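You operate a simulated robot arm through the tools that you are given. There is no shell and no other tool. Be economical: measure what you need, move in short steps, check, and stop when the job is done.

The job below is to be done with a simulated two-armed robot. You get a single attempt, and the scene is never put back.

## Task
Wipe up the spill on the dark top at the punch end with the cloth and put it back.

It is judged by the outcome, as a careful person would: the job done as asked, and still so three seconds after it is handed in. It fails if anything else is knocked over, pushed out of place, dropped, spilled or broken. Flat cloth is picked up by pressing the open fingertips on it (5 to 10 N) and closing them slowly along it; thin cloth reads only 2 to 8 mm in the jaws.

## Robot
Two 6-joint arms with two-finger parallel grippers on one trunk, on a base that drives. Base frame: it is fixed to the floor where the robot stands at the start and does not move with it; the origin is under the middle of the robot, x ahead of it, y to its left, z up. Lengths are in m, angles in degrees, forces in N, time in s.
The left shoulder is at the start at [0.08, 0.216, 1.571], the right one opposite. With the tool pointing down near the work surface each hand reaches from about 0.1 to 0.72 m from the robot's upright axis, wherever it stands, measured 20 degrees to its own side. Payload 3.43 kg a hand.
Tool frame (each hand has its own): the origin (TCP) lies between the finger pads and is the grasp point; the fingertips stand 0.03 m ahead of it; z points along the fingers, y is the line along which they close. Largest opening 0.094 m; finger width 0.028, thickness 0.01; the body of the gripper, 0.05 by 0.096 m, starts 0.055 m behind the TCP.
Orientation is that of the tool frame in the base frame, as a unit quaternion [x, y, z, w]. With the fingers straight down and closing along the base's y, the tool's x points along the base's -x, its y along +y and its z along -z.

## Interface
- The arms move only by the tool move_arm. It takes "left_increments", "right_increments" or both (then of equal length, played together; a hand with none holds still); each is one flat list of numbers, 6 for each row, row after row: the shift along the tool's x, y, z in units of 30 mm (1.0 is 30 mm), then the turn, a rotation vector about the tool's x, y, z in units of 5 degrees (1.0 is 5 degrees). In form: [tx, ty, tz, wx, wy, wz, tx, ty, tz, wx, wy, wz, ...]. A call has 1 to 20 rows; each row shifts and turns the commanded pose from where the row before left it, along the tool's axes as they then stand. "left_fingers" and "right_fingers" are, for a hand that has rows, the gripper command, from -1 (shut) to 1 (fully open), values between in proportion, set as the call begins (left out, the last holds). A call with a number of a shift or a turn outside -1 to 1 is refused whole. Each row takes 0.2 s and may step no farther than 0.05 m and 8.6 degrees from the row before; otherwise, or with a gripper value out of range, the whole call is refused. A pose out of reach is approached as far as the arm can. The call stops where the force on the tool passes 40 N (or 10 N more than at its start, if that is more) or the arm is blocked; 0.2 s more then pass. The fingers move at their own pace (about 0.072 m/s each) and stop on an object; they squeeze with about 40 N. The grip force told is the motor's: it shows also when the fingers shut on nothing. Time passes only in rows, and 0.2 s behind the last, so rows that do not move let the fingers close. The reply holds the time, the measured pose of the TCP, the force on the tool along the base axes, the opening and the grip force, in the units named above and with some noise, with the torque about the TCP (base axes, N m) and any sound that the robot's microphone picked up.
- Cameras (640 x 400 px; columns grow to the right, rows downward): "scene" is now at [0.1001, -0.0277, 1.7244]; the picture's right is [-0.56, -0.83, 0.00], its down [-0.66, 0.45, -0.59] and it looks along [0.49, -0.33, -0.81] (base axes); focal length 254 px, centre (320, 200). "left" rides on the left gripper at [0.076, -0.014, -0.103] in its tool frame; the picture's right is [0.18, 0.98, 0.00], its down [-0.75, 0.14, -0.64] and it looks along [-0.63, 0.12, 0.77] (tool axes); focal length 243 px, centre (320, 200). "right" rides on the right gripper at [0.076, 0.014, -0.102] in its tool frame; the picture's right is [-0.18, 0.98, 0.00], its down [-0.75, -0.14, -0.64] and it looks along [-0.63, -0.12, 0.77] (tool axes); focal length 243 px, centre (320, 200). There is no depth. A picture from a camera that has moved, and an enlarged one, comes with that camera's place and axes in the base frame and with its lens. The place of the scene camera against the robot may be out by one fixed shift of up to 0.025 m in any direction.
- grab_frame(camera): a new picture of that camera. It takes no simulated time.
- lift_body(by): slides the trunk up (or, below 0, down) by that many m; the arms and the scene camera ride with it, the base frame stays. It gives what a move gives, with no picture.
- roll_base(legs): drives the robot by 1 to 6 legs, each [ahead, left, turn to the left] in m, m and degrees, along the robot's own axes; the way and the turn of a leg run together, so that a leg with both is an arc; at most 1.5 m and 180 degrees a leg. The arms and the cameras ride along, it lands a little off, and it stops where it bumps. It gives what a move gives.
- head_to(pan, tilt): turns the head with the scene camera to pan (to the left, within 86 degrees either way) and tilt (down, from -29 to 69), counted from straight ahead of the robot. It gives what a move gives.
- enlarge(camera, box): a new picture of the part [left, top, right, bottom] of that camera's present view, enlarged. It takes no simulated time.
- finish_job(): hands the job in; it is judged then, once.

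Work in short steps. Places have to be worked out from the pictures, the camera data and where the tool is seen: move nearer, look again, correct. Check each grasp and each placing, and mend what went wrong. You have 120 turns and 88 pictures in all, those below and enlarged ones among them. Open the grippers and draw the arms clear of the work before you hand the job in, unless the task says otherwise; then end with one line.

The tools are called after "Emit:" as name(argument=value, ...) on one line, values as JSON. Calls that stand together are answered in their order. move_arm: Moves the arms, as the interface text tells. Its arguments: {"type":"object","properties":{"left_increments":{"type":"array"},"left_fingers":{"type":"number"},"right_increments":{"type":"array"},"right_fingers":{"type":"number"}},"required":[]} The other tools are called the same way: lift_body (by) slides the trunk up or down; roll_base (legs) drives the base; head_to (pan, tilt) turns the head that bears the scene camera; grab_frame (camera) takes a picture; enlarge (camera, box) takes an enlarged picture of a part of a camera's view; finish_job () hands the job in.

At the start:

```text
time_s: 0.0
left_tcp_pos: [0.5317, -0.0005, 0.9992]
left_tool_rot: [-0.001, 1.0, 0.0, 0.0]
left_wrist_force: [-0.2, -0.1, 0.5]
left_ft_torque: [0.01, 0.02, -0.01]
left_width: 0.0943
left_grip_force: 0.0
right_tcp_pos: [0.3501, -0.3681, 0.9998]
right_tool_rot: [0.0, 1.0, 0.0, 0.0]
right_wrist_force: [0.7, -0.3, -0.4]
right_ft_torque: [-0.04, 0.0, 0.01]
right_width: 0.0939
right_grip_force: 0.0
trunk travel left (down, up): [-0.801, 0.039]
robot x, y, heading: [0.0003, -0.0016, -0.1]
head pan, tilt: [-34.3, 53.6]
```

scene: 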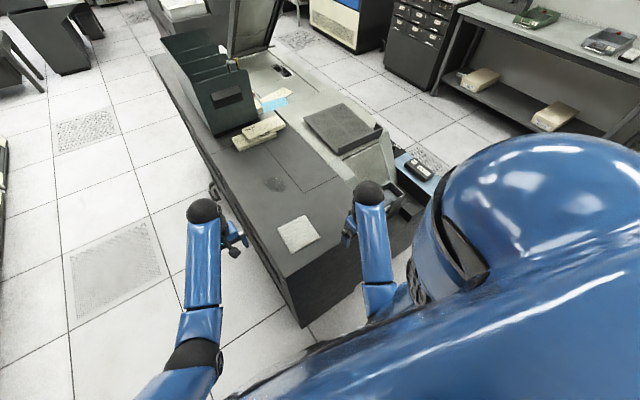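
right: 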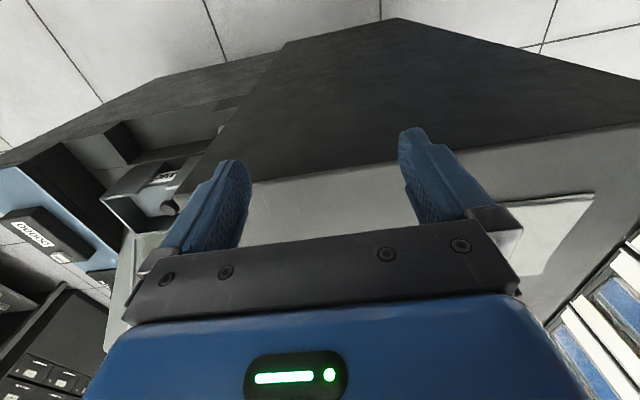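
left: 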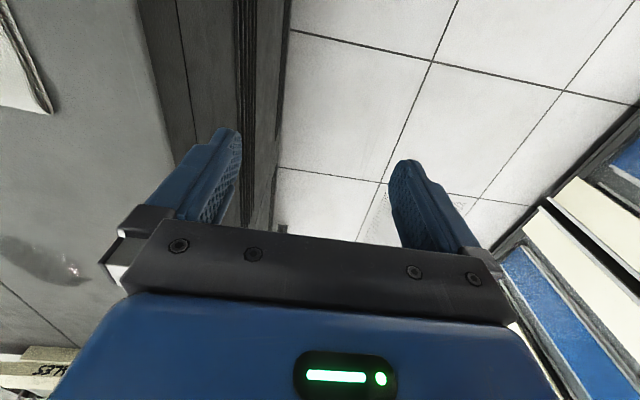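

The scene shows a white cloth near the end of the dark top and a dark spot that is probably the spill. I enlarge that part for a closer look.

Emit:
enlarge(camera="scene", box=[180, 80, 420, 280])

Emit:
grab_frame(camera="left")

```text
2.00 times, centred on (300, 180) of scene
camera zoom: at [0.1001, -0.0277, 1.7244], right [-0.56, -0.83, 0.0], down [-0.66, 0.45, -0.59], along [0.49, -0.33, -0.81], focal length 508 px, centre (360, 240)
```

zoom: 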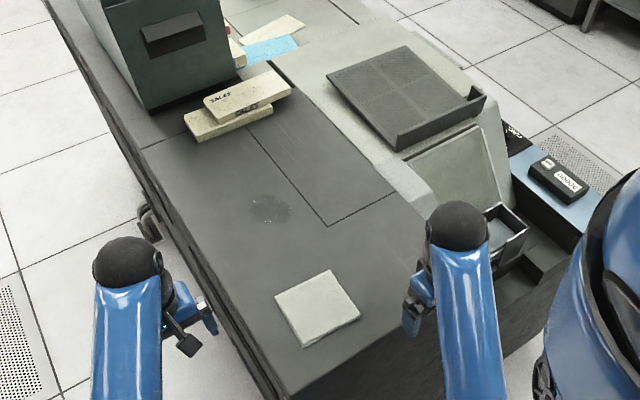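

```text
83 pictures are left
camera left: at [0.4551, -0.0147, 1.1029], right [-0.18, 0.98, 0.0], down [0.75, 0.14, 0.64], along [0.63, 0.12, -0.77], focal length 243 px, centre (320, 200)
```

left: 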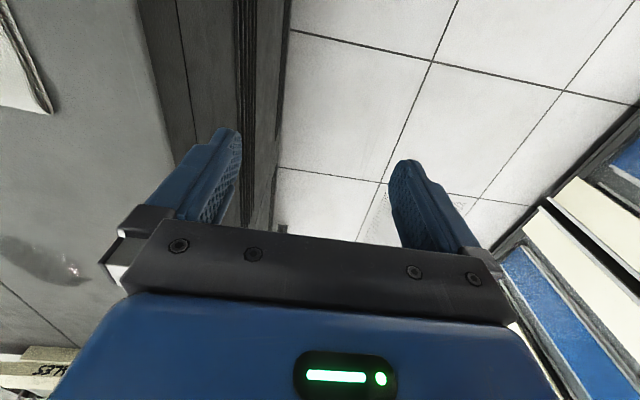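

I put the spill near (0.73, -0.24) and the cloth near (0.49, -0.20), with the top at z of about 0.95. The right hand suits both. I swing the left hand away and raise the right hand over the cloth for a look.

Emit:
move_arm(left_increments=[0, 0.8, -0.9, 0, 0, 0, 0, 0.8, -0.9, 0, 0, 0, 0, 0.9, -0.5, 0, 0, 0, 0, 0.9, -0.5, 0, 0, 0, 0, 0.9, -0.5, 0, 0, 0, 0, 0.9, -0.5, 0, 0, 0], right_increments=[0, 0, -1, 0, 0, 0, 0, 0, -1, 0, 0, 0, -0.4, 0.9, -0.7, 0, 0, 0, -0.6, 0.9, -0.6, 0, 0, 0, -0.6, 0.9, 0, 0, 0, 0, -0.6, 0.9, 0, 0, 0, 0])

Emit:
grab_frame(camera="right")

Emit:
grab_frame(camera="scene")

```text
time_s: 1.4
left_tcp_pos: [0.5652, 0.1475, 1.0527]
left_tool_rot: [0.0, 1.0, -0.001, 0.001]
left_wrist_force: [-0.4, 0.6, -0.2]
left_ft_torque: [-0.04, -0.01, 0.01]
left_width: 0.0942
left_grip_force: 0.1
left hand out of reach, approached as far as the arm can: row 2, 3, 4, 5, 6
right_tcp_pos: [0.416, -0.2597, 1.0034]
right_tool_rot: [0.0, 1.0, -0.001, 0.001]
right_wrist_force: [-0.8, -0.4, 0.0]
right_ft_torque: [0.03, 0.0, 0.04]
right_width: 0.0942
right_grip_force: 0.0
right hand out of reach, approached as far as the arm can: row 1, 2, 3, 4
trunk travel left (down, up): [-0.801, 0.039]
robot x, y, heading: [-0.0032, 0.0003, 0.1]
head pan, tilt: [-34.3, 53.6]
```

```text
82 pictures are left
camera right: at [0.3411, -0.2463, 1.1064], right [0.18, 0.98, 0.0], down [0.75, -0.14, 0.64], along [0.63, -0.12, -0.77], focal length 243 px, centre (320, 200)
```

right: 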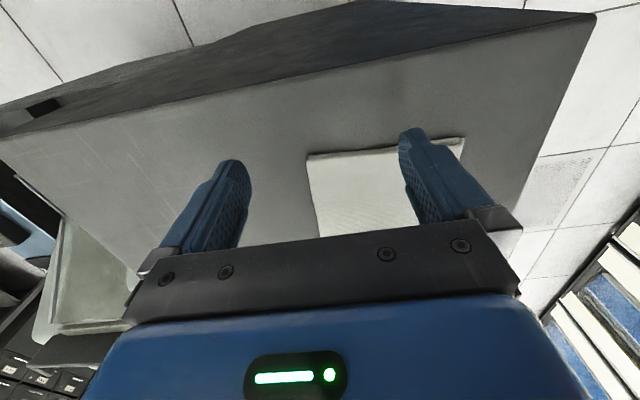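

```text
81 pictures are left
camera scene: at [0.1014, -0.0259, 1.7244], right [-0.56, -0.83, 0.0], down [-0.67, 0.45, -0.59], along [0.49, -0.34, -0.81], focal length 254 px, centre (320, 200)
```

scene: 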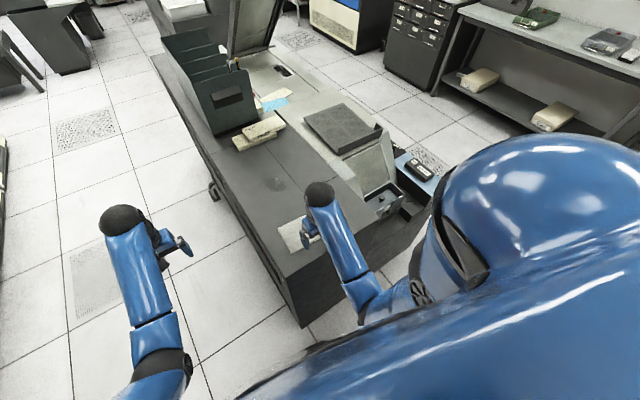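

The hand cannot rise much from here: the tips are at about 0.97 and the top at about 0.95. The cloth is about 0.108 m square, centred near (0.485, -0.218). I raise the trunk for clearance.

Emit:
lift_body(by=0.038)

Emit:
grab_frame(camera="right")

Emit:
enlarge(camera="scene", box=[200, 120, 360, 260])

```text
time_s: 2.2
left_tcp_pos: [0.5655, 0.1454, 1.0918]
left_tool_rot: [0.0, 1.0, -0.001, 0.002]
left_wrist_force: [0.1, 0.0, -0.9]
left_ft_torque: [-0.01, 0.0, -0.01]
left_width: 0.0941
left_grip_force: 0.1
right_tcp_pos: [0.4164, -0.2611, 1.0429]
right_tool_rot: [0.0, 1.0, 0.0, 0.001]
right_wrist_force: [0.0, -0.4, -0.1]
right_ft_torque: [0.01, -0.03, 0.02]
right_width: 0.094
right_grip_force: 0.1
trunk travel left (down, up): [-0.839, 0.001]
robot x, y, heading: [0.0028, 0.0021, 0.1]
head pan, tilt: [-34.3, 53.6]
```

```text
80 pictures are left
camera right: at [0.3404, -0.2475, 1.1443], right [0.18, 0.98, 0.0], down [0.75, -0.14, 0.64], along [0.63, -0.12, -0.77], focal length 243 px, centre (320, 200)
```

right: 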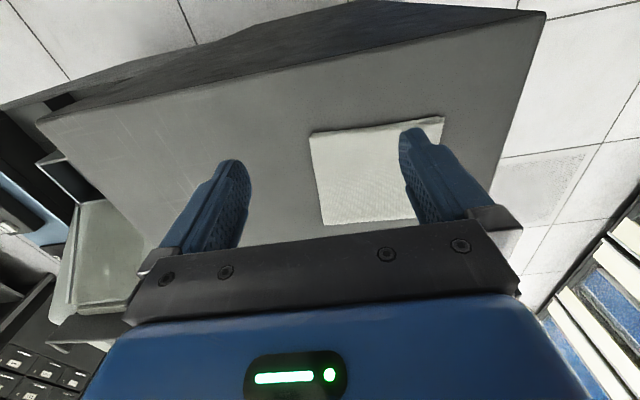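

```text
2.86 times, centred on (280, 190) of scene
camera zoom: at [0.1005, -0.0275, 1.7624], right [-0.56, -0.83, 0.0], down [-0.67, 0.45, -0.59], along [0.49, -0.33, -0.81], focal length 725 px, centre (434, 229)
```

zoom: 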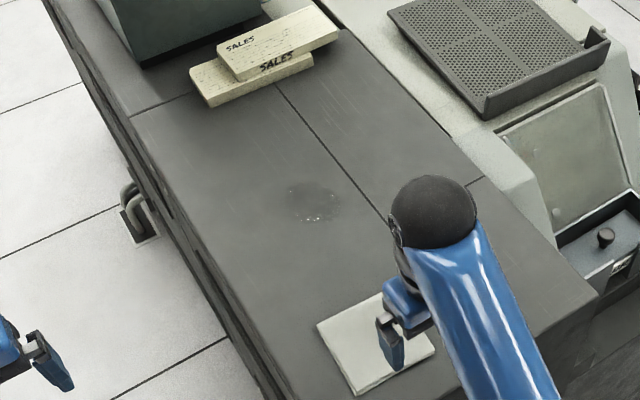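

Triangulation puts the cloth centre at about (0.482, -0.222) and the top at z of about 0.951. I move over the centre and close partly, to about 0.06.

Emit:
move_arm(right_increments=[-0.75, 0.45, 0.2, 0, 0, 0, -0.75, 0.45, 0.2, 0, 0, 0, -0.7, 0.4, 0.2, 0, 0, 0, 0, 0, 0, 0, 0, 0], right_fingers=0.3)

Emit:
grab_frame(camera="right")

Emit:
enlarge(camera="scene", box=[200, 120, 360, 260])

```text
time_s: 3.2
left_tcp_pos: [0.5641, 0.1462, 1.0906]
left_tool_rot: [-0.001, 1.0, 0.001, 0.001]
left_wrist_force: [0.0, 1.0, -1.1]
left_ft_torque: [0.01, 0.0, -0.01]
left_width: 0.0941
left_grip_force: 0.0
right_tcp_pos: [0.4827, -0.2213, 1.0223]
right_tool_rot: [0.0, 1.0, 0.0, 0.0]
right_wrist_force: [0.0, 0.7, 0.0]
right_ft_torque: [0.0, -0.04, -0.03]
right_width: 0.0613
right_grip_force: 0.1
trunk travel left (down, up): [-0.839, 0.001]
robot x, y, heading: [-0.0038, -0.0034, 0.0]
head pan, tilt: [-34.3, 53.6]
```

```text
78 pictures are left
camera right: at [0.4063, -0.2078, 1.1244], right [0.18, 0.98, 0.0], down [0.75, -0.14, 0.64], along [0.63, -0.12, -0.77], focal length 243 px, centre (320, 200)
```

right: 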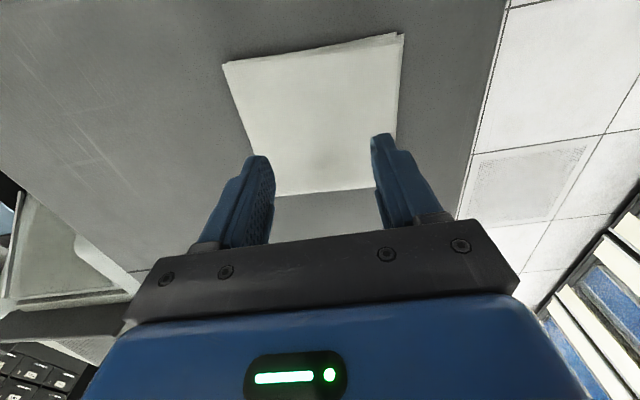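

```text
2.86 times, centred on (280, 190) of scene
camera zoom: at [0.0999, -0.0279, 1.7624], right [-0.56, -0.83, 0.0], down [-0.66, 0.45, -0.59], along [0.49, -0.33, -0.81], focal length 725 px, centre (434, 229)
```

zoom: 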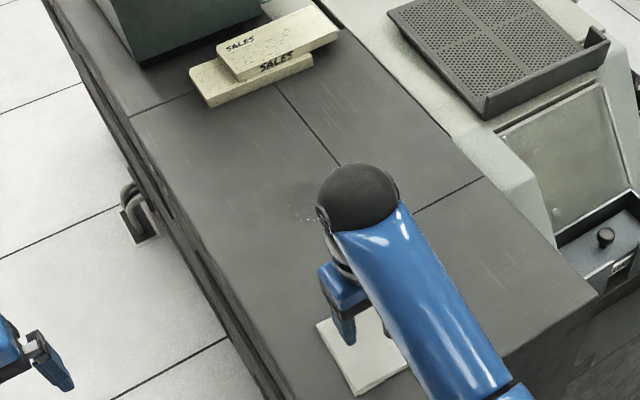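

The cloth is centred under the fingers. I descend most of the way, to tips at about 0.964.

Emit:
move_arm(right_increments=[0, 0, 0.5, 0, 0, 0, 0, 0, 0.45, 0, 0, 0])

```text
time_s: 3.8
left_tcp_pos: [0.5648, 0.1461, 1.091]
left_tool_rot: [0.0, 1.0, 0.0, 0.001]
left_wrist_force: [-0.4, -0.4, 0.3]
left_ft_torque: [-0.01, 0.01, 0.0]
left_width: 0.0937
left_grip_force: 0.0
right_tcp_pos: [0.4803, -0.2218, 0.995]
right_tool_rot: [0.0, 1.0, -0.001, 0.001]
right_wrist_force: [-0.6, -0.4, 0.8]
right_ft_torque: [-0.01, -0.01, -0.01]
right_width: 0.0611
right_grip_force: 0.1
trunk travel left (down, up): [-0.839, 0.001]
robot x, y, heading: [-0.0026, -0.0015, -0.1]
head pan, tilt: [-34.3, 53.6]
```

No contact yet. I go down 4 mm.

Emit:
move_arm(right_increments=[0, 0, 0.07, 0, 0, 0, 0, 0, 0.07, 0, 0, 0])

```text
time_s: 4.4
left_tcp_pos: [0.5654, 0.1453, 1.0916]
left_tool_rot: [0.0, 1.0, 0.0, 0.001]
left_wrist_force: [-0.6, 0.0, 0.9]
left_ft_torque: [-0.02, 0.0, -0.01]
left_width: 0.0942
left_grip_force: 0.1
right_tcp_pos: [0.4825, -0.2224, 0.9911]
right_tool_rot: [0.0, 1.0, 0.0, 0.0]
right_wrist_force: [0.1, 0.0, -0.1]
right_ft_torque: [-0.01, -0.05, -0.01]
right_width: 0.0611
right_grip_force: 0.1
trunk travel left (down, up): [-0.839, 0.001]
robot x, y, heading: [-0.0007, 0.004, 0.2]
head pan, tilt: [-34.3, 53.6]
```

Still free. I go down 4 mm more.

Emit:
move_arm(right_increments=[0, 0, 0.07, 0, 0, 0, 0, 0, 0.07, 0, 0, 0])

```text
time_s: 5.0
left_tcp_pos: [0.5653, 0.1462, 1.091]
left_tool_rot: [0.001, 1.0, 0.0, 0.0]
left_wrist_force: [0.3, -0.8, 0.1]
left_ft_torque: [-0.01, 0.02, 0.0]
left_width: 0.094
left_grip_force: 0.1
right_tcp_pos: [0.4814, -0.2211, 0.9875]
right_tool_rot: [0.0, 1.0, 0.0, 0.001]
right_wrist_force: [0.0, 0.3, -0.1]
right_ft_torque: [-0.02, -0.02, -0.01]
right_width: 0.061
right_grip_force: 0.1
trunk travel left (down, up): [-0.839, 0.001]
robot x, y, heading: [-0.0017, -0.0007, -0.0]
head pan, tilt: [-34.3, 53.6]
```

Still free. I go down 3 mm more.

Emit:
move_arm(right_increments=[0, 0, 0.05, 0, 0, 0, 0, 0, 0.05, 0, 0, 0])

Emit:
grab_frame(camera="right")

```text
time_s: 5.6
left_tcp_pos: [0.5641, 0.147, 1.0907]
left_tool_rot: [-0.001, 1.0, 0.0, 0.001]
left_wrist_force: [-0.3, -0.7, -0.2]
left_ft_torque: [0.01, -0.02, 0.01]
left_width: 0.0941
left_grip_force: 0.1
right_tcp_pos: [0.4814, -0.2217, 0.9838]
right_tool_rot: [0.0, 1.0, 0.0, 0.001]
right_wrist_force: [0.4, 0.4, 1.2]
right_ft_torque: [0.0, -0.02, -0.03]
right_width: 0.0612
right_grip_force: 0.1
trunk travel left (down, up): [-0.839, 0.001]
robot x, y, heading: [-0.0035, -0.0019, 0.0]
head pan, tilt: [-34.3, 53.6]
```

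```text
76 pictures are left
camera right: at [0.4053, -0.2081, 1.0867], right [0.18, 0.98, 0.0], down [0.75, -0.14, 0.64], along [0.63, -0.12, -0.77], focal length 243 px, centre (320, 200)
```

right: 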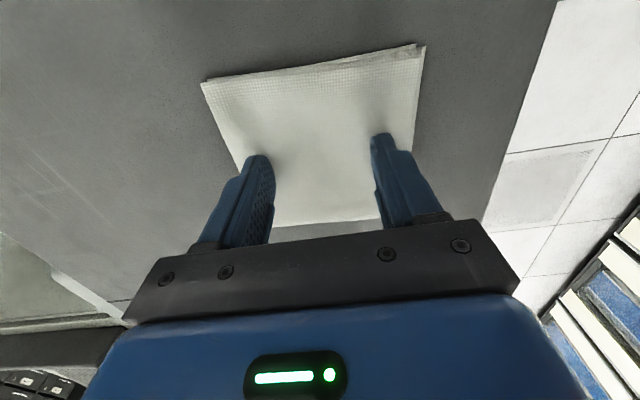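

The pictures suggest the tips are nearly touching. I go down 2 mm more.

Emit:
move_arm(right_increments=[0, 0, 0.07, 0, 0, 0, 0, 0, 0, 0, 0, 0])

```text
time_s: 6.2
left_tcp_pos: [0.5646, 0.146, 1.0926]
left_tool_rot: [0.001, 1.0, 0.0, 0.002]
left_wrist_force: [0.9, -0.3, -0.7]
left_ft_torque: [0.03, 0.02, -0.01]
left_width: 0.0937
left_grip_force: 0.1
right_tcp_pos: [0.4816, -0.2207, 0.9827]
right_tool_rot: [0.0, 1.0, 0.0, 0.0]
right_wrist_force: [0.8, 1.0, 1.2]
right_ft_torque: [0.08, -0.01, 0.02]
right_width: 0.0613
right_grip_force: 0.5
trunk travel left (down, up): [-0.839, 0.001]
robot x, y, heading: [-0.0003, -0.001, 0.0]
head pan, tilt: [-34.3, 53.6]
```

Light touch maybe starting. Another 2 mm.

Emit:
move_arm(right_increments=[0, 0, 0.07, 0, 0, 0, 0, 0, 0, 0, 0, 0])

```text
time_s: 6.8
left_tcp_pos: [0.5641, 0.1455, 1.0921]
left_tool_rot: [0.0, 1.0, 0.0, 0.001]
left_wrist_force: [-0.2, -0.1, 0.2]
left_ft_torque: [0.01, -0.03, -0.01]
left_width: 0.0941
left_grip_force: 0.0
right_tcp_pos: [0.4808, -0.2222, 0.9818]
right_tool_rot: [0.0, 1.0, 0.001, 0.003]
right_wrist_force: [-1.3, -0.7, 14.1]
right_ft_torque: [0.38, 0.04, 0.01]
right_width: 0.0612
right_grip_force: 0.0
trunk travel left (down, up): [-0.839, 0.001]
robot x, y, heading: [0.0032, -0.0005, 0.1]
head pan, tilt: [-34.3, 53.6]
```

The fingers press with 14 N at TCP z of about 0.982. I back off 0.8 mm and start closing in small steps.

Emit:
move_arm(right_increments=[0, 0, -0.025, 0, 0, 0, 0, 0, 0, 0, 0, 0], right_fingers=0.15)

```text
time_s: 7.4
left_tcp_pos: [0.5627, 0.1462, 1.0933]
left_tool_rot: [0.0, 1.0, 0.0, 0.002]
left_wrist_force: [1.1, -0.1, -0.8]
left_ft_torque: [0.0, 0.01, -0.05]
left_width: 0.0938
left_grip_force: 0.2
right_tcp_pos: [0.4812, -0.2219, 0.9827]
right_tool_rot: [0.0, 1.0, -0.001, 0.002]
right_wrist_force: [-0.8, -0.4, 14.9]
right_ft_torque: [0.35, -0.01, -0.02]
right_width: 0.0531
right_grip_force: 0.1
trunk travel left (down, up): [-0.839, 0.001]
robot x, y, heading: [-0.0002, 0.0025, -0.1]
head pan, tilt: [-34.3, 53.6]
```

The torque says the +y finger carries the load. I look at it.

Emit:
enlarge(camera="right", box=[180, 20, 480, 240])

```text
1.82 times, centred on (330, 130) of right
camera zoom: at [0.4052, -0.2076, 1.0846], right [0.18, 0.98, 0.0], down [0.75, -0.14, 0.65], along [0.63, -0.12, -0.76], focal length 441 px, centre (302, 327)
```

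zoom: 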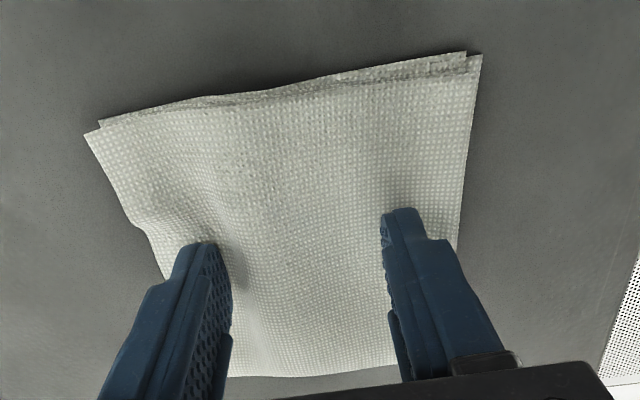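

The cloth is bulging between the fingers. I ease the press slightly and keep closing.

Emit:
move_arm(right_increments=[0, 0, -0.02, 0, 0, 0, 0, 0, 0, 0, 0, 0], right_fingers=-0.05)

Emit:
move_arm(right_increments=[0, 0, 0, 0, 0, 0, 0, 0, 0, 0, 0, 0], right_fingers=-0.25)

Emit:
enlarge(camera="right", box=[180, 20, 480, 240])

```text
time_s: 8.0
left_tcp_pos: [0.5635, 0.146, 1.0921]
left_tool_rot: [0.0, 1.0, 0.001, 0.001]
left_wrist_force: [-1.1, 0.3, -0.5]
left_ft_torque: [0.03, -0.02, 0.01]
left_width: 0.0938
left_grip_force: 0.0
right_tcp_pos: [0.4797, -0.2221, 0.9814]
right_tool_rot: [0.001, 1.0, 0.0, 0.002]
right_wrist_force: [-1.0, -0.3, 15.2]
right_ft_torque: [0.32, 0.03, -0.03]
right_width: 0.0439
right_grip_force: 0.0
trunk travel left (down, up): [-0.839, 0.001]
robot x, y, heading: [-0.0026, -0.0013, -0.0]
head pan, tilt: [-34.3, 53.6]
```

```text
time_s: 8.6
left_tcp_pos: [0.564, 0.1462, 1.093]
left_tool_rot: [0.0, 1.0, 0.0, 0.001]
left_wrist_force: [-0.1, -0.1, 0.2]
left_ft_torque: [0.03, 0.0, 0.02]
left_width: 0.0939
left_grip_force: 0.2
right_tcp_pos: [0.4813, -0.2224, 0.9816]
right_tool_rot: [0.0, 1.0, 0.001, 0.002]
right_wrist_force: [0.7, -0.5, 15.1]
right_ft_torque: [0.26, 0.01, 0.0]
right_width: 0.0344
right_grip_force: 0.0
trunk travel left (down, up): [-0.839, 0.001]
robot x, y, heading: [-0.0024, 0.001, -0.3]
head pan, tilt: [-34.3, 53.6]
```

```text
1.82 times, centred on (330, 130) of right
camera zoom: at [0.4051, -0.2083, 1.0846], right [0.18, 0.98, 0.0], down [0.75, -0.14, 0.65], along [0.63, -0.12, -0.76], focal length 441 px, centre (302, 327)
```

zoom: 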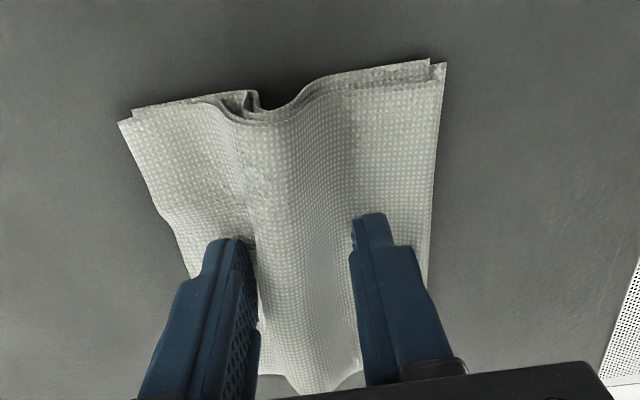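

A fold is standing up between the fingers as wanted. I keep closing in steps.

Emit:
move_arm(right_increments=[0, 0, 0, 0, 0, 0, 0, 0, 0, 0, 0, 0], right_fingers=-0.45)

Emit:
move_arm(right_increments=[0, 0, 0, 0, 0, 0, 0, 0, 0, 0, 0, 0], right_fingers=-0.65)

Emit:
move_arm(right_increments=[0, 0, 0, 0, 0, 0, 0, 0, 0, 0, 0, 0, 0, 0, 0, 0, 0, 0], right_fingers=-1)

Emit:
enlarge(camera="right", box=[180, 20, 480, 240])

```text
time_s: 9.2
left_tcp_pos: [0.5644, 0.1463, 1.0933]
left_tool_rot: [0.0, 1.0, 0.0, 0.002]
left_wrist_force: [0.6, 1.0, 0.2]
left_ft_torque: [0.0, -0.03, 0.02]
left_width: 0.094
left_grip_force: 0.2
right_tcp_pos: [0.4815, -0.223, 0.9828]
right_tool_rot: [0.001, 1.0, 0.0, 0.002]
right_wrist_force: [1.5, -0.6, 16.1]
right_ft_torque: [0.23, -0.02, -0.01]
right_width: 0.025
right_grip_force: 0.1
trunk travel left (down, up): [-0.839, 0.001]
robot x, y, heading: [0.0032, -0.0013, 0.1]
head pan, tilt: [-34.3, 53.6]
```

```text
time_s: 9.8
left_tcp_pos: [0.5641, 0.1466, 1.0927]
left_tool_rot: [0.001, 1.0, 0.0, 0.002]
left_wrist_force: [0.2, -0.6, 0.6]
left_ft_torque: [0.02, -0.04, -0.02]
left_width: 0.094
left_grip_force: 0.1
right_tcp_pos: [0.4823, -0.2229, 0.9826]
right_tool_rot: [0.0, 1.0, 0.0, 0.001]
right_wrist_force: [0.2, -0.4, 15.9]
right_ft_torque: [0.19, 0.02, 0.0]
right_width: 0.0163
right_grip_force: 0.0
trunk travel left (down, up): [-0.839, 0.001]
robot x, y, heading: [0.0012, 0.001, 0.4]
head pan, tilt: [-34.3, 53.6]
```

```text
time_s: 10.6
left_tcp_pos: [0.5643, 0.147, 1.0926]
left_tool_rot: [-0.001, 1.0, 0.0, 0.002]
left_wrist_force: [0.5, 0.1, -0.4]
left_ft_torque: [0.01, -0.04, 0.0]
left_width: 0.0941
left_grip_force: 0.1
right_tcp_pos: [0.4826, -0.2212, 0.9823]
right_tool_rot: [0.0, 1.0, -0.001, 0.002]
right_wrist_force: [-0.5, 0.1, 14.5]
right_ft_torque: [0.13, 0.01, -0.02]
right_width: 0.0038
right_grip_force: 38.2
trunk travel left (down, up): [-0.839, 0.001]
robot x, y, heading: [-0.0002, -0.001, -0.0]
head pan, tilt: [-34.3, 53.6]
```

```text
1.82 times, centred on (330, 130) of right
camera zoom: at [0.4051, -0.2077, 1.0846], right [0.18, 0.98, 0.0], down [0.75, -0.14, 0.64], along [0.63, -0.12, -0.76], focal length 441 px, centre (302, 327)
```

zoom: 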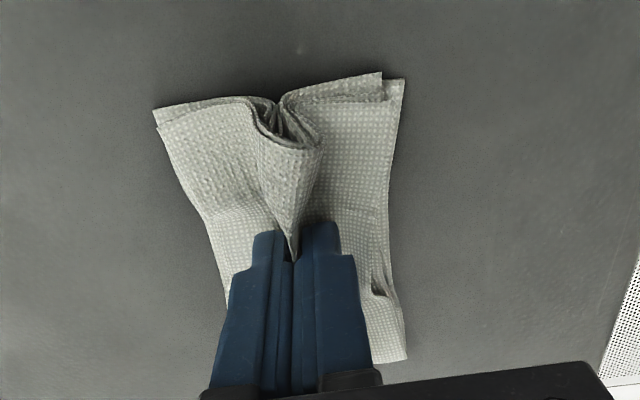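

It is gripped at 3.8 mm, 38 N. I lift 35 mm.

Emit:
move_arm(right_increments=[0, 0, -0.4, 0, 0, 0, 0, 0, -0.4, 0, 0, 0, 0, 0, -0.4, 0, 0, 0])

Emit:
grab_frame(camera="right")

Emit:
grab_frame(camera="scene")

```text
time_s: 11.4
left_tcp_pos: [0.5641, 0.1469, 1.0903]
left_tool_rot: [0.0, 1.0, -0.001, 0.001]
left_wrist_force: [-0.1, -0.1, 0.6]
left_ft_torque: [-0.03, -0.03, -0.02]
left_width: 0.0939
left_grip_force: 0.0
right_tcp_pos: [0.4812, -0.2209, 1.0171]
right_tool_rot: [0.0, 1.0, -0.001, 0.0]
right_wrist_force: [0.0, -0.6, 0.1]
right_ft_torque: [-0.04, -0.03, -0.01]
right_width: 0.0035
right_grip_force: 37.9
trunk travel left (down, up): [-0.839, 0.001]
robot x, y, heading: [-0.0007, -0.0002, -0.1]
head pan, tilt: [-34.3, 53.6]
```

```text
72 pictures are left
camera right: at [0.4059, -0.2085, 1.12], right [0.18, 0.98, 0.0], down [0.75, -0.14, 0.64], along [0.63, -0.12, -0.77], focal length 243 px, centre (320, 200)
```

right: 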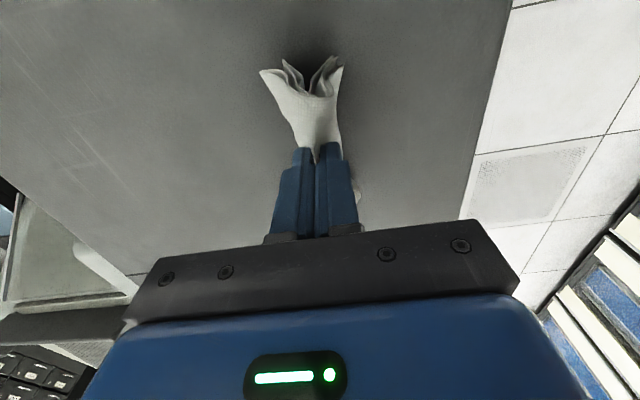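

```text
71 pictures are left
camera scene: at [0.0997, -0.0272, 1.7624], right [-0.56, -0.83, 0.0], down [-0.66, 0.45, -0.59], along [0.49, -0.33, -0.81], focal length 254 px, centre (320, 200)
```

scene: 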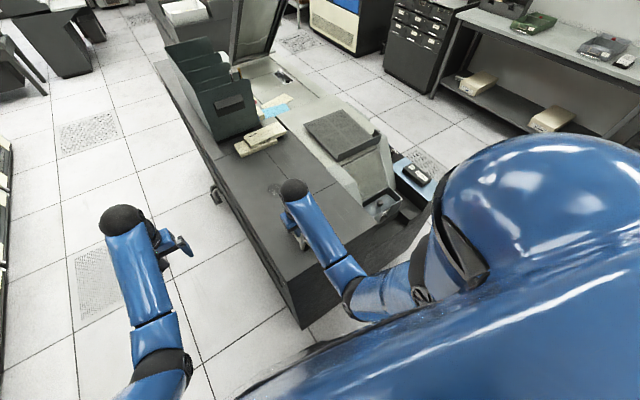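

The cloth is held. I put the spill at about (0.71, -0.257), a bit beyond the nominal reach. I move out towards it in the air to see how far the arm gets.

Emit:
move_arm(right_increments=[-1, -0.15, 0, 0, 0, 0, -1, -0.15, 0, 0, 0, 0, -1, -0.15, 0, 0, 0, 0, -1, -0.15, 0, 0, 0, 0, -1, -0.15, 0, 0, 0, 0, -0.8, -0.15, 0, 0, 0, 0])

Emit:
grab_frame(camera="right")

Emit:
grab_frame(camera="scene")

```text
time_s: 12.8
left_tcp_pos: [0.5659, 0.1456, 1.0913]
left_tool_rot: [0.0, 1.0, 0.0, 0.001]
left_wrist_force: [-0.7, -0.3, 0.0]
left_ft_torque: [0.01, -0.01, 0.02]
left_width: 0.0939
left_grip_force: 0.1
right_tcp_pos: [0.6571, -0.2498, 1.0162]
right_tool_rot: [0.0, 1.0, -0.001, 0.001]
right_wrist_force: [0.0, -0.3, -0.5]
right_ft_torque: [-0.03, 0.01, 0.02]
right_width: 0.0035
right_grip_force: 37.4
trunk travel left (down, up): [-0.839, 0.001]
robot x, y, heading: [0.0009, 0.0006, 0.1]
head pan, tilt: [-34.3, 53.6]
```

```text
70 pictures are left
camera right: at [0.5824, -0.2359, 1.1198], right [0.18, 0.98, 0.0], down [0.75, -0.14, 0.64], along [0.63, -0.12, -0.77], focal length 243 px, centre (320, 200)
```

right: 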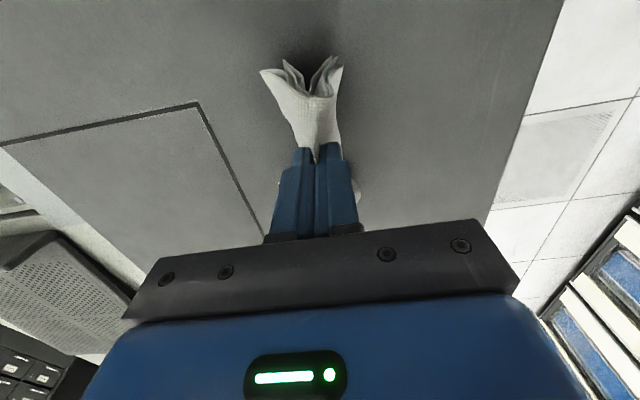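

```text
69 pictures are left
camera scene: at [0.1018, -0.0277, 1.7623], right [-0.56, -0.83, 0.0], down [-0.67, 0.45, -0.59], along [0.49, -0.33, -0.81], focal length 254 px, centre (320, 200)
```

scene: 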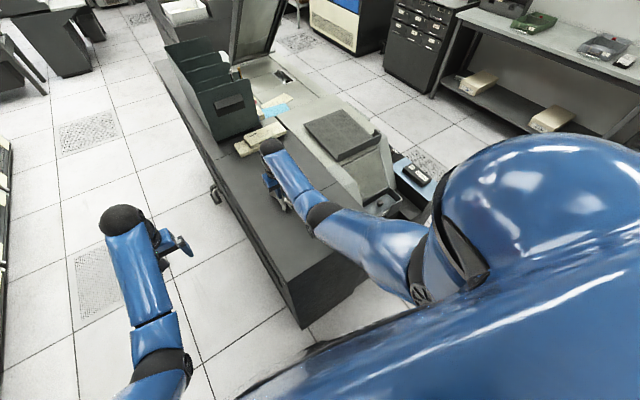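

The arm reaches 0.657 without trouble. I check whether the left camera can see the spill from where it is.

Emit:
grab_frame(camera="left")

Emit:
enlarge(camera="scene", box=[220, 120, 340, 220])

```text
68 pictures are left
camera left: at [0.4892, 0.1323, 1.1941], right [-0.18, 0.98, 0.0], down [0.75, 0.14, 0.64], along [0.63, 0.12, -0.77], focal length 243 px, centre (320, 200)
```

left: 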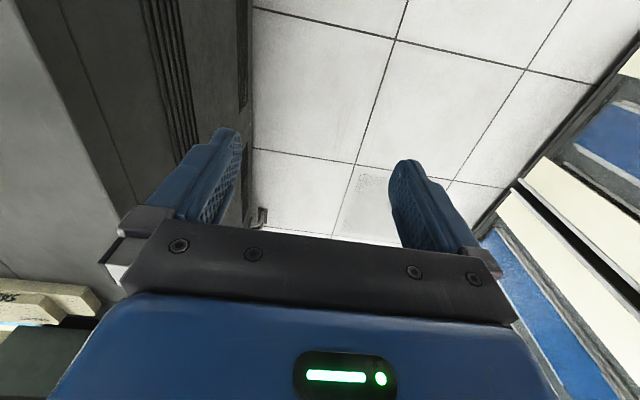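

```text
4.00 times, centred on (280, 170) of scene
camera zoom: at [0.1018, -0.0277, 1.7623], right [-0.56, -0.83, 0.0], down [-0.67, 0.45, -0.59], along [0.49, -0.33, -0.81], focal length 1015 px, centre (480, 320)
```

zoom: 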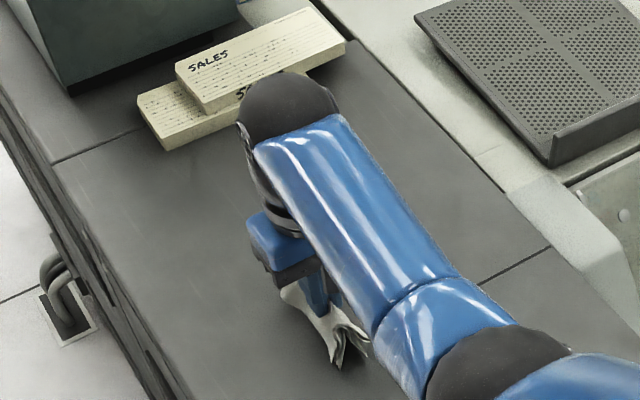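

The cloth hangs in front of the spill. I descend here, just short of it, to bring the skirt to the surface.

Emit:
move_arm(right_increments=[0, -0.2, 0.35, 0, 0, 0, 0, 0, 0.35, 0, 0, 0, 0, 0, 0.3, 0, 0, 0])

Emit:
grab_frame(camera="right")

```text
time_s: 13.6
left_tcp_pos: [0.5664, 0.1461, 1.0917]
left_tool_rot: [0.0, 1.0, 0.0, 0.001]
left_wrist_force: [-0.2, 0.7, -0.3]
left_ft_torque: [-0.01, -0.01, -0.02]
left_width: 0.094
left_grip_force: 0.0
right_tcp_pos: [0.6586, -0.2543, 0.9872]
right_tool_rot: [0.0, 1.0, 0.0, 0.0]
right_wrist_force: [1.4, -0.2, 1.3]
right_ft_torque: [-0.01, 0.01, -0.02]
right_width: 0.0036
right_grip_force: 37.7
trunk travel left (down, up): [-0.839, 0.001]
robot x, y, heading: [-0.0027, 0.001, -0.2]
head pan, tilt: [-34.3, 53.6]
```

```text
66 pictures are left
camera right: at [0.5824, -0.2409, 1.0904], right [0.18, 0.98, 0.0], down [0.75, -0.14, 0.64], along [0.63, -0.12, -0.77], focal length 243 px, centre (320, 200)
```

right: 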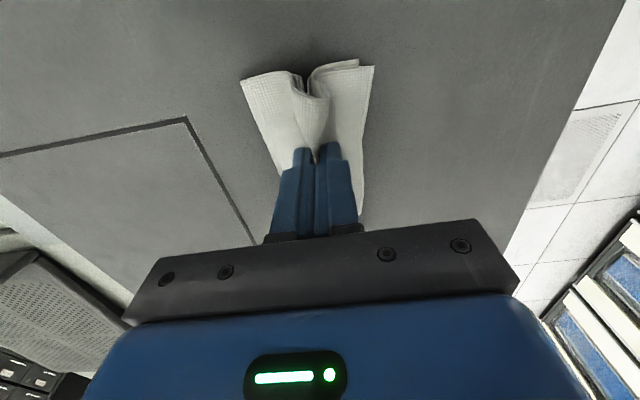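

The skirt has spread neatly. I press down a little more.

Emit:
move_arm(right_increments=[0, 0, 0.08, 0, 0, 0, 0, 0, 0.06, 0, 0, 0])

```text
time_s: 14.2
left_tcp_pos: [0.5652, 0.1466, 1.0908]
left_tool_rot: [0.001, 1.0, 0.0, 0.0]
left_wrist_force: [-0.5, -0.4, 0.9]
left_ft_torque: [0.0, 0.01, 0.0]
left_width: 0.0941
left_grip_force: 0.0
right_tcp_pos: [0.6556, -0.2542, 0.9827]
right_tool_rot: [0.0, 1.0, 0.001, 0.001]
right_wrist_force: [0.9, -0.4, 0.8]
right_ft_torque: [0.02, -0.03, 0.04]
right_width: 0.0036
right_grip_force: 37.9
trunk travel left (down, up): [-0.839, 0.001]
robot x, y, heading: [0.003, -0.0003, -0.1]
head pan, tilt: [-34.3, 53.6]
```

Hardly any load yet. I go 2 mm further.

Emit:
move_arm(right_increments=[0, 0, 0.06, 0, 0, 0, 0, 0, 0, 0, 0, 0])

```text
time_s: 14.8
left_tcp_pos: [0.5644, 0.1456, 1.0922]
left_tool_rot: [0.001, 1.0, 0.0, 0.001]
left_wrist_force: [0.1, -0.8, -0.6]
left_ft_torque: [0.01, -0.02, 0.0]
left_width: 0.0941
left_grip_force: 0.1
right_tcp_pos: [0.657, -0.2543, 0.9837]
right_tool_rot: [0.0, 1.0, 0.0, 0.002]
right_wrist_force: [-0.1, 1.8, 7.1]
right_ft_torque: [0.05, -0.04, 0.02]
right_width: 0.0033
right_grip_force: 37.8
trunk travel left (down, up): [-0.839, 0.001]
robot x, y, heading: [-0.0043, -0.002, 0.3]
head pan, tilt: [-34.3, 53.6]
```

It presses with 7 N. I stroke forward about 0.1 m over the spill, slowly.

Emit:
move_arm(right_increments=[-0.4, 0, 0, 0, 0, 0, -0.4, 0, 0, 0, 0, 0, -0.4, 0, 0, 0, 0, 0, -0.4, 0, 0, 0, 0, 0, -0.4, 0, 0, 0, 0, 0, -0.4, 0, 0, 0, 0, 0, -0.4, 0, 0, 0, 0, 0, -0.4, 0, 0, 0, 0, 0])

Emit:
grab_frame(camera="right")

Emit:
enlarge(camera="scene", box=[220, 120, 340, 220])

```text
time_s: 16.6
left_tcp_pos: [0.5648, 0.1459, 1.0918]
left_tool_rot: [0.0, 1.0, 0.001, 0.002]
left_wrist_force: [-1.2, -0.2, -0.4]
left_ft_torque: [-0.04, 0.01, 0.0]
left_width: 0.0938
left_grip_force: 0.0
right_tcp_pos: [0.6892, -0.2543, 0.9944]
right_tool_rot: [-0.001, 1.0, 0.0, 0.001]
right_wrist_force: [0.1, 0.0, -0.3]
right_ft_torque: [0.01, -0.01, -0.01]
right_width: 0.0035
right_grip_force: 38.3
right hand out of reach, approached as far as the arm can: row 3, 4, 5, 6, 7, 8
trunk travel left (down, up): [-0.839, 0.001]
robot x, y, heading: [-0.0036, -0.0023, -0.1]
head pan, tilt: [-34.3, 53.6]
```

```text
65 pictures are left
camera right: at [0.6136, -0.2409, 1.0962], right [0.18, 0.98, 0.0], down [0.75, -0.14, 0.64], along [0.63, -0.12, -0.77], focal length 243 px, centre (320, 200)
```

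right: 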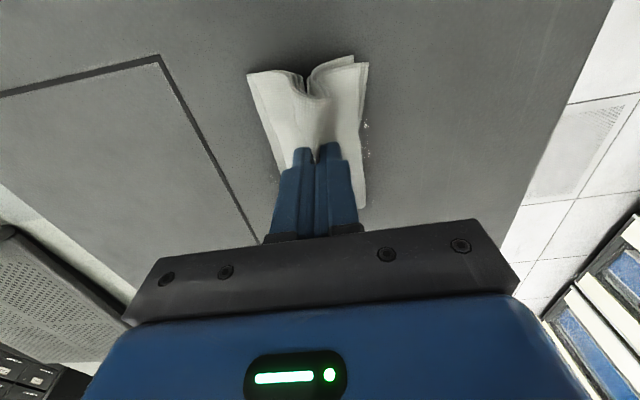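

```text
4.00 times, centred on (280, 170) of scene
camera zoom: at [0.1002, -0.0276, 1.7624], right [-0.56, -0.83, 0.0], down [-0.67, 0.45, -0.59], along [0.49, -0.33, -0.81], focal length 1015 px, centre (480, 320)
```

zoom: 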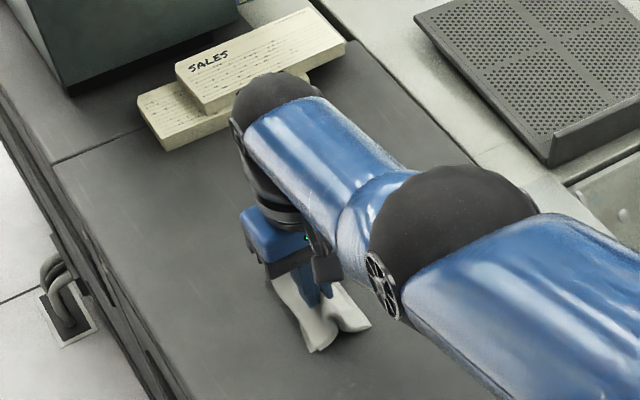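

The arm runs out of reach at x of about 0.69, and droplets are visible around (0.70, -0.225) and (0.71, -0.29). I have to drive nearer, so I lift and draw the hand back, then look down in front of the robot for clearance.

Emit:
move_arm(right_increments=[0.6, 0, -0.4, 0, 0, 0, 0.8, 0, -0.4, 0, 0, 0, 0.8, 0, -0.2, 0, 0, 0, 0.8, 0, 0, 0, 0, 0])

Emit:
head_to(pan=-10, tilt=69)

Emit:
grab_frame(camera="scene")

```text
time_s: 17.6
left_tcp_pos: [0.5649, 0.1468, 1.0921]
left_tool_rot: [0.001, 1.0, 0.0, 0.002]
left_wrist_force: [1.1, 1.0, 0.1]
left_ft_torque: [0.01, -0.02, 0.0]
left_width: 0.0942
left_grip_force: 0.0
right_tcp_pos: [0.5971, -0.2536, 1.0242]
right_tool_rot: [0.0, 1.0, 0.0, 0.001]
right_wrist_force: [0.2, 0.1, 0.1]
right_ft_torque: [-0.05, -0.01, 0.03]
right_width: 0.0037
right_grip_force: 38.1
trunk travel left (down, up): [-0.839, 0.001]
robot x, y, heading: [0.0013, 0.0022, 0.2]
head pan, tilt: [-34.3, 53.6]
```

```text
time_s: 18.5
left_tcp_pos: [0.5647, 0.1466, 1.0914]
left_tool_rot: [0.0, 1.0, 0.0, 0.001]
left_wrist_force: [-0.7, -0.2, 0.1]
left_ft_torque: [0.02, 0.01, -0.03]
left_width: 0.094
left_grip_force: 0.0
right_tcp_pos: [0.598, -0.2538, 1.0241]
right_tool_rot: [0.0, 1.0, 0.0, 0.001]
right_wrist_force: [0.6, 0.2, -0.8]
right_ft_torque: [0.01, 0.01, -0.02]
right_width: 0.0036
right_grip_force: 37.9
trunk travel left (down, up): [-0.839, 0.001]
robot x, y, heading: [0.0016, -0.0002, -0.1]
head pan, tilt: [-10.0, 68.8]
```

```text
63 pictures are left
camera scene: at [0.0948, 0.004, 1.7452], right [-0.17, -0.98, 0.0], down [-0.92, 0.16, -0.36], along [0.36, -0.06, -0.93], focal length 254 px, centre (320, 200)
```

scene: 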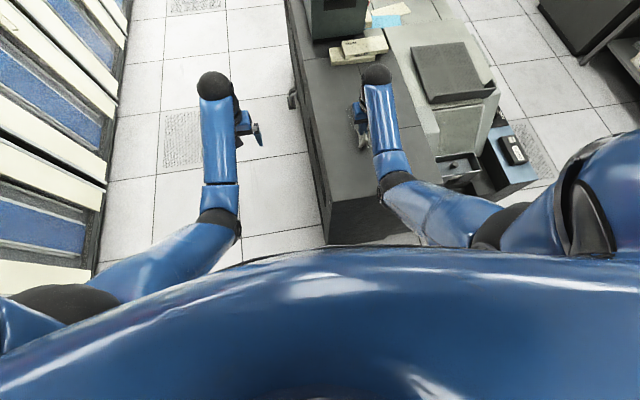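

The path straight ahead has some room, since the desk end is at x of about 0.38. I drive ahead in a small leg of 4 cm.

Emit:
roll_base(legs=[[0.04, 0, 0]])

```text
time_s: 19.4
left_tcp_pos: [0.5976, 0.1463, 1.0961]
left_tool_rot: [0.0, 1.0, 0.0, 0.006]
left_wrist_force: [-0.5, 0.1, 1.0]
left_ft_torque: [-0.01, -0.09, 0.02]
left_width: 0.0938
left_grip_force: 0.0
right_tcp_pos: [0.6311, -0.2545, 1.029]
right_tool_rot: [0.0, 1.0, 0.0, 0.006]
right_wrist_force: [0.1, 0.8, -0.4]
right_ft_torque: [-0.01, -0.04, 0.0]
right_width: 0.0035
right_grip_force: 38.4
trunk travel left (down, up): [-0.839, 0.001]
robot x, y, heading: [0.0408, -0.0018, -0.1]
head pan, tilt: [-10.0, 68.8]
```

The hand reads a tilt of 0.7° and 5 mm extra height, so the robot may still be rocking or be leaning on something. I wait and read again.

Emit:
move_arm(right_increments=[0, 0, 0, 0, 0, 0, 0, 0, 0, 0, 0, 0, 0, 0, 0, 0, 0, 0])

Emit:
grab_frame(camera="scene")

Emit:
grab_frame(camera="right")

```text
time_s: 20.2
left_tcp_pos: [0.6026, 0.1458, 1.0938]
left_tool_rot: [0.0, 1.0, 0.0, 0.002]
left_wrist_force: [0.7, 0.1, 0.6]
left_ft_torque: [0.03, -0.02, -0.01]
left_width: 0.0939
left_grip_force: 0.0
right_tcp_pos: [0.6349, -0.2534, 1.0253]
right_tool_rot: [0.0, 1.0, 0.0, 0.002]
right_wrist_force: [-0.2, -0.5, 0.0]
right_ft_torque: [0.02, -0.02, -0.01]
right_width: 0.0033
right_grip_force: 38.0
trunk travel left (down, up): [-0.839, 0.001]
robot x, y, heading: [0.0408, 0.0004, -0.3]
head pan, tilt: [-10.0, 68.8]
```

```text
62 pictures are left
camera scene: at [0.1303, 0.0041, 1.7455], right [-0.17, -0.98, 0.0], down [-0.92, 0.16, -0.37], along [0.36, -0.06, -0.93], focal length 254 px, centre (320, 200)
```

scene: 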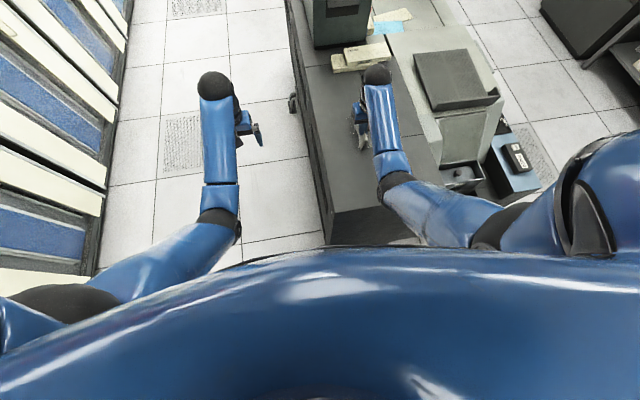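

```text
61 pictures are left
camera right: at [0.5593, -0.2397, 1.1276], right [0.18, 0.98, 0.0], down [0.75, -0.14, 0.65], along [0.63, -0.12, -0.76], focal length 243 px, centre (320, 200)
```

right: 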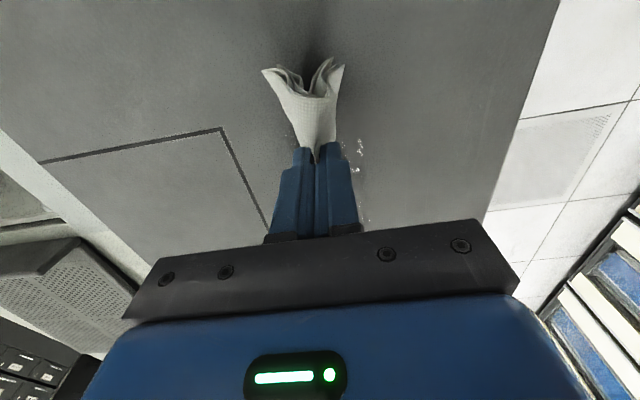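

It was only rocking, and droplets are still visible on both sides of the cloth. I drive 5 cm more, then let it settle.

Emit:
roll_base(legs=[[0.05, 0, 0]])

Emit:
move_arm(right_increments=[0.5, 0, 0, 0, 0, 0, 0.5, 0, 0, 0, 0, 0, 0.5, 0, 0, 0, 0, 0, 0.5, 0, 0, 0, 0, 0, 0, 0, 0, 0, 0, 0])

Emit:
grab_frame(camera="right")

```text
time_s: 21.1
left_tcp_pos: [0.6423, 0.1463, 1.0964]
left_tool_rot: [-0.001, 1.0, 0.0, 0.005]
left_wrist_force: [0.8, 0.7, 0.1]
left_ft_torque: [-0.04, -0.07, 0.03]
left_width: 0.094
left_grip_force: 0.0
right_tcp_pos: [0.6753, -0.2548, 1.0296]
right_tool_rot: [0.0, 1.0, 0.0, 0.006]
right_wrist_force: [-0.8, 0.6, 0.9]
right_ft_torque: [-0.03, -0.07, -0.01]
right_width: 0.0036
right_grip_force: 38.2
trunk travel left (down, up): [-0.839, 0.001]
robot x, y, heading: [0.0861, -0.0001, 0.1]
head pan, tilt: [-10.0, 68.8]
```

```text
time_s: 22.3
left_tcp_pos: [0.6497, 0.1461, 1.0928]
left_tool_rot: [0.001, 1.0, 0.001, 0.002]
left_wrist_force: [0.5, 0.5, 0.0]
left_ft_torque: [-0.04, -0.02, -0.01]
left_width: 0.0942
left_grip_force: 0.0
right_tcp_pos: [0.6231, -0.2535, 1.0252]
right_tool_rot: [0.0, 1.0, 0.0, 0.002]
right_wrist_force: [0.0, -0.3, 0.8]
right_ft_torque: [-0.04, -0.02, -0.02]
right_width: 0.0036
right_grip_force: 38.1
trunk travel left (down, up): [-0.839, 0.001]
robot x, y, heading: [0.0877, 0.0023, 0.2]
head pan, tilt: [-10.0, 68.8]
```

```text
60 pictures are left
camera right: at [0.5472, -0.2405, 1.127], right [0.18, 0.98, 0.0], down [0.75, -0.14, 0.64], along [0.63, -0.12, -0.76], focal length 243 px, centre (320, 200)
```

right: 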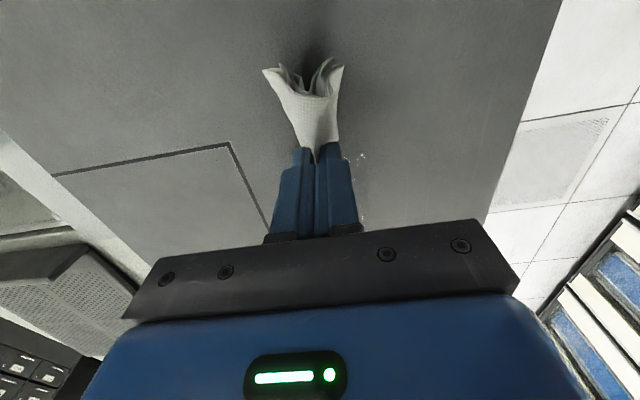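

Reach is now enough. I lower the cloth at (0.64, -0.23) to wipe in lanes along x.

Emit:
move_arm(right_increments=[-0.4, 0.4, 0.4, 0, 0, 0, 0, 0.37, 0.4, 0, 0, 0, 0, 0, 0.4, 0, 0, 0, 0, 0, 0.15, 0, 0, 0, 0, 0, 0, 0, 0, 0])

```text
time_s: 23.5
left_tcp_pos: [0.6502, 0.1464, 1.0907]
left_tool_rot: [0.0, 1.0, -0.001, 0.0]
left_wrist_force: [0.4, 0.3, -0.3]
left_ft_torque: [0.0, 0.02, 0.0]
left_width: 0.094
left_grip_force: 0.1
right_tcp_pos: [0.6364, -0.2281, 0.9842]
right_tool_rot: [0.0, 1.0, -0.001, 0.001]
right_wrist_force: [0.1, 0.5, 1.6]
right_ft_torque: [0.0, -0.02, -0.03]
right_width: 0.0036
right_grip_force: 38.2
trunk travel left (down, up): [-0.839, 0.001]
robot x, y, heading: [0.0869, 0.0, -0.0]
head pan, tilt: [-10.0, 68.8]
```

Nearly touching. I press 2.5 mm further and stroke forward to about 0.69 first, checking the force.

Emit:
move_arm(right_increments=[0, 0, 0.08, 0, 0, 0, -0.45, 0, 0, 0, 0, 0, -0.45, 0, 0, 0, 0, 0, -0.45, 0, 0, 0, 0, 0, -0.45, 0, 0, 0, 0, 0])

```text
time_s: 24.7
left_tcp_pos: [0.648, 0.1472, 1.0933]
left_tool_rot: [0.0, 1.0, -0.001, 0.002]
left_wrist_force: [0.3, 0.0, -0.2]
left_ft_torque: [-0.04, 0.0, -0.02]
left_width: 0.094
left_grip_force: 0.1
right_tcp_pos: [0.6899, -0.2316, 0.9819]
right_tool_rot: [0.0, 1.0, 0.0, 0.003]
right_wrist_force: [-6.3, 0.6, 22.6]
right_ft_torque: [-0.09, 0.2, -0.02]
right_width: 0.0036
right_grip_force: 38.3
trunk travel left (down, up): [-0.839, 0.001]
robot x, y, heading: [0.0882, 0.004, -0.2]
head pan, tilt: [-10.0, 68.8]
```

It presses with 22 N, a bit firm. I ease 0.6 mm, continue forward to about 0.765, then draw back.

Emit:
move_arm(right_increments=[-0.4, 0, -0.02, 0, 0, 0, -0.4, 0, 0, 0, 0, 0, -0.4, 0, 0, 0, 0, 0, -0.4, 0, 0, 0, 0, 0, -0.4, 0, 0, 0, 0, 0, -0.3, 0, 0, 0, 0, 0])

Emit:
grab_frame(camera="right")

```text
time_s: 26.1
left_tcp_pos: [0.6487, 0.1474, 1.0938]
left_tool_rot: [0.0, 1.0, -0.001, 0.003]
left_wrist_force: [-0.1, -0.2, -0.5]
left_ft_torque: [0.05, 0.01, 0.0]
left_width: 0.0935
left_grip_force: 0.1
right_tcp_pos: [0.7569, -0.2293, 0.9832]
right_tool_rot: [0.0, 1.0, -0.001, 0.003]
right_wrist_force: [-6.0, 0.8, 21.3]
right_ft_torque: [-0.11, 0.21, -0.02]
right_width: 0.0038
right_grip_force: 38.6
trunk travel left (down, up): [-0.839, 0.001]
robot x, y, heading: [0.0879, -0.003, -0.1]
head pan, tilt: [-10.0, 68.8]
```

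```text
59 pictures are left
camera right: at [0.6817, -0.2151, 1.0853], right [0.18, 0.98, 0.0], down [0.75, -0.14, 0.65], along [0.64, -0.12, -0.76], focal length 243 px, centre (320, 200)
```

right: 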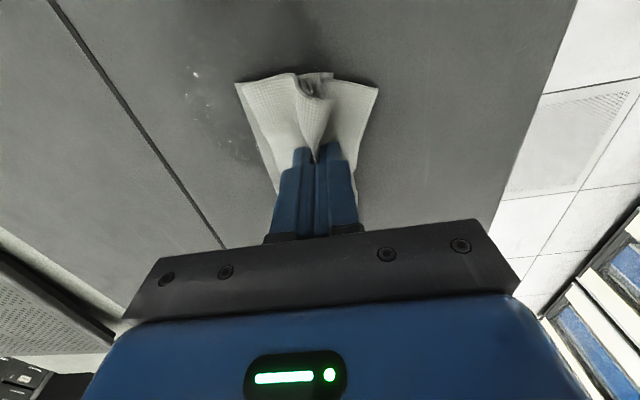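

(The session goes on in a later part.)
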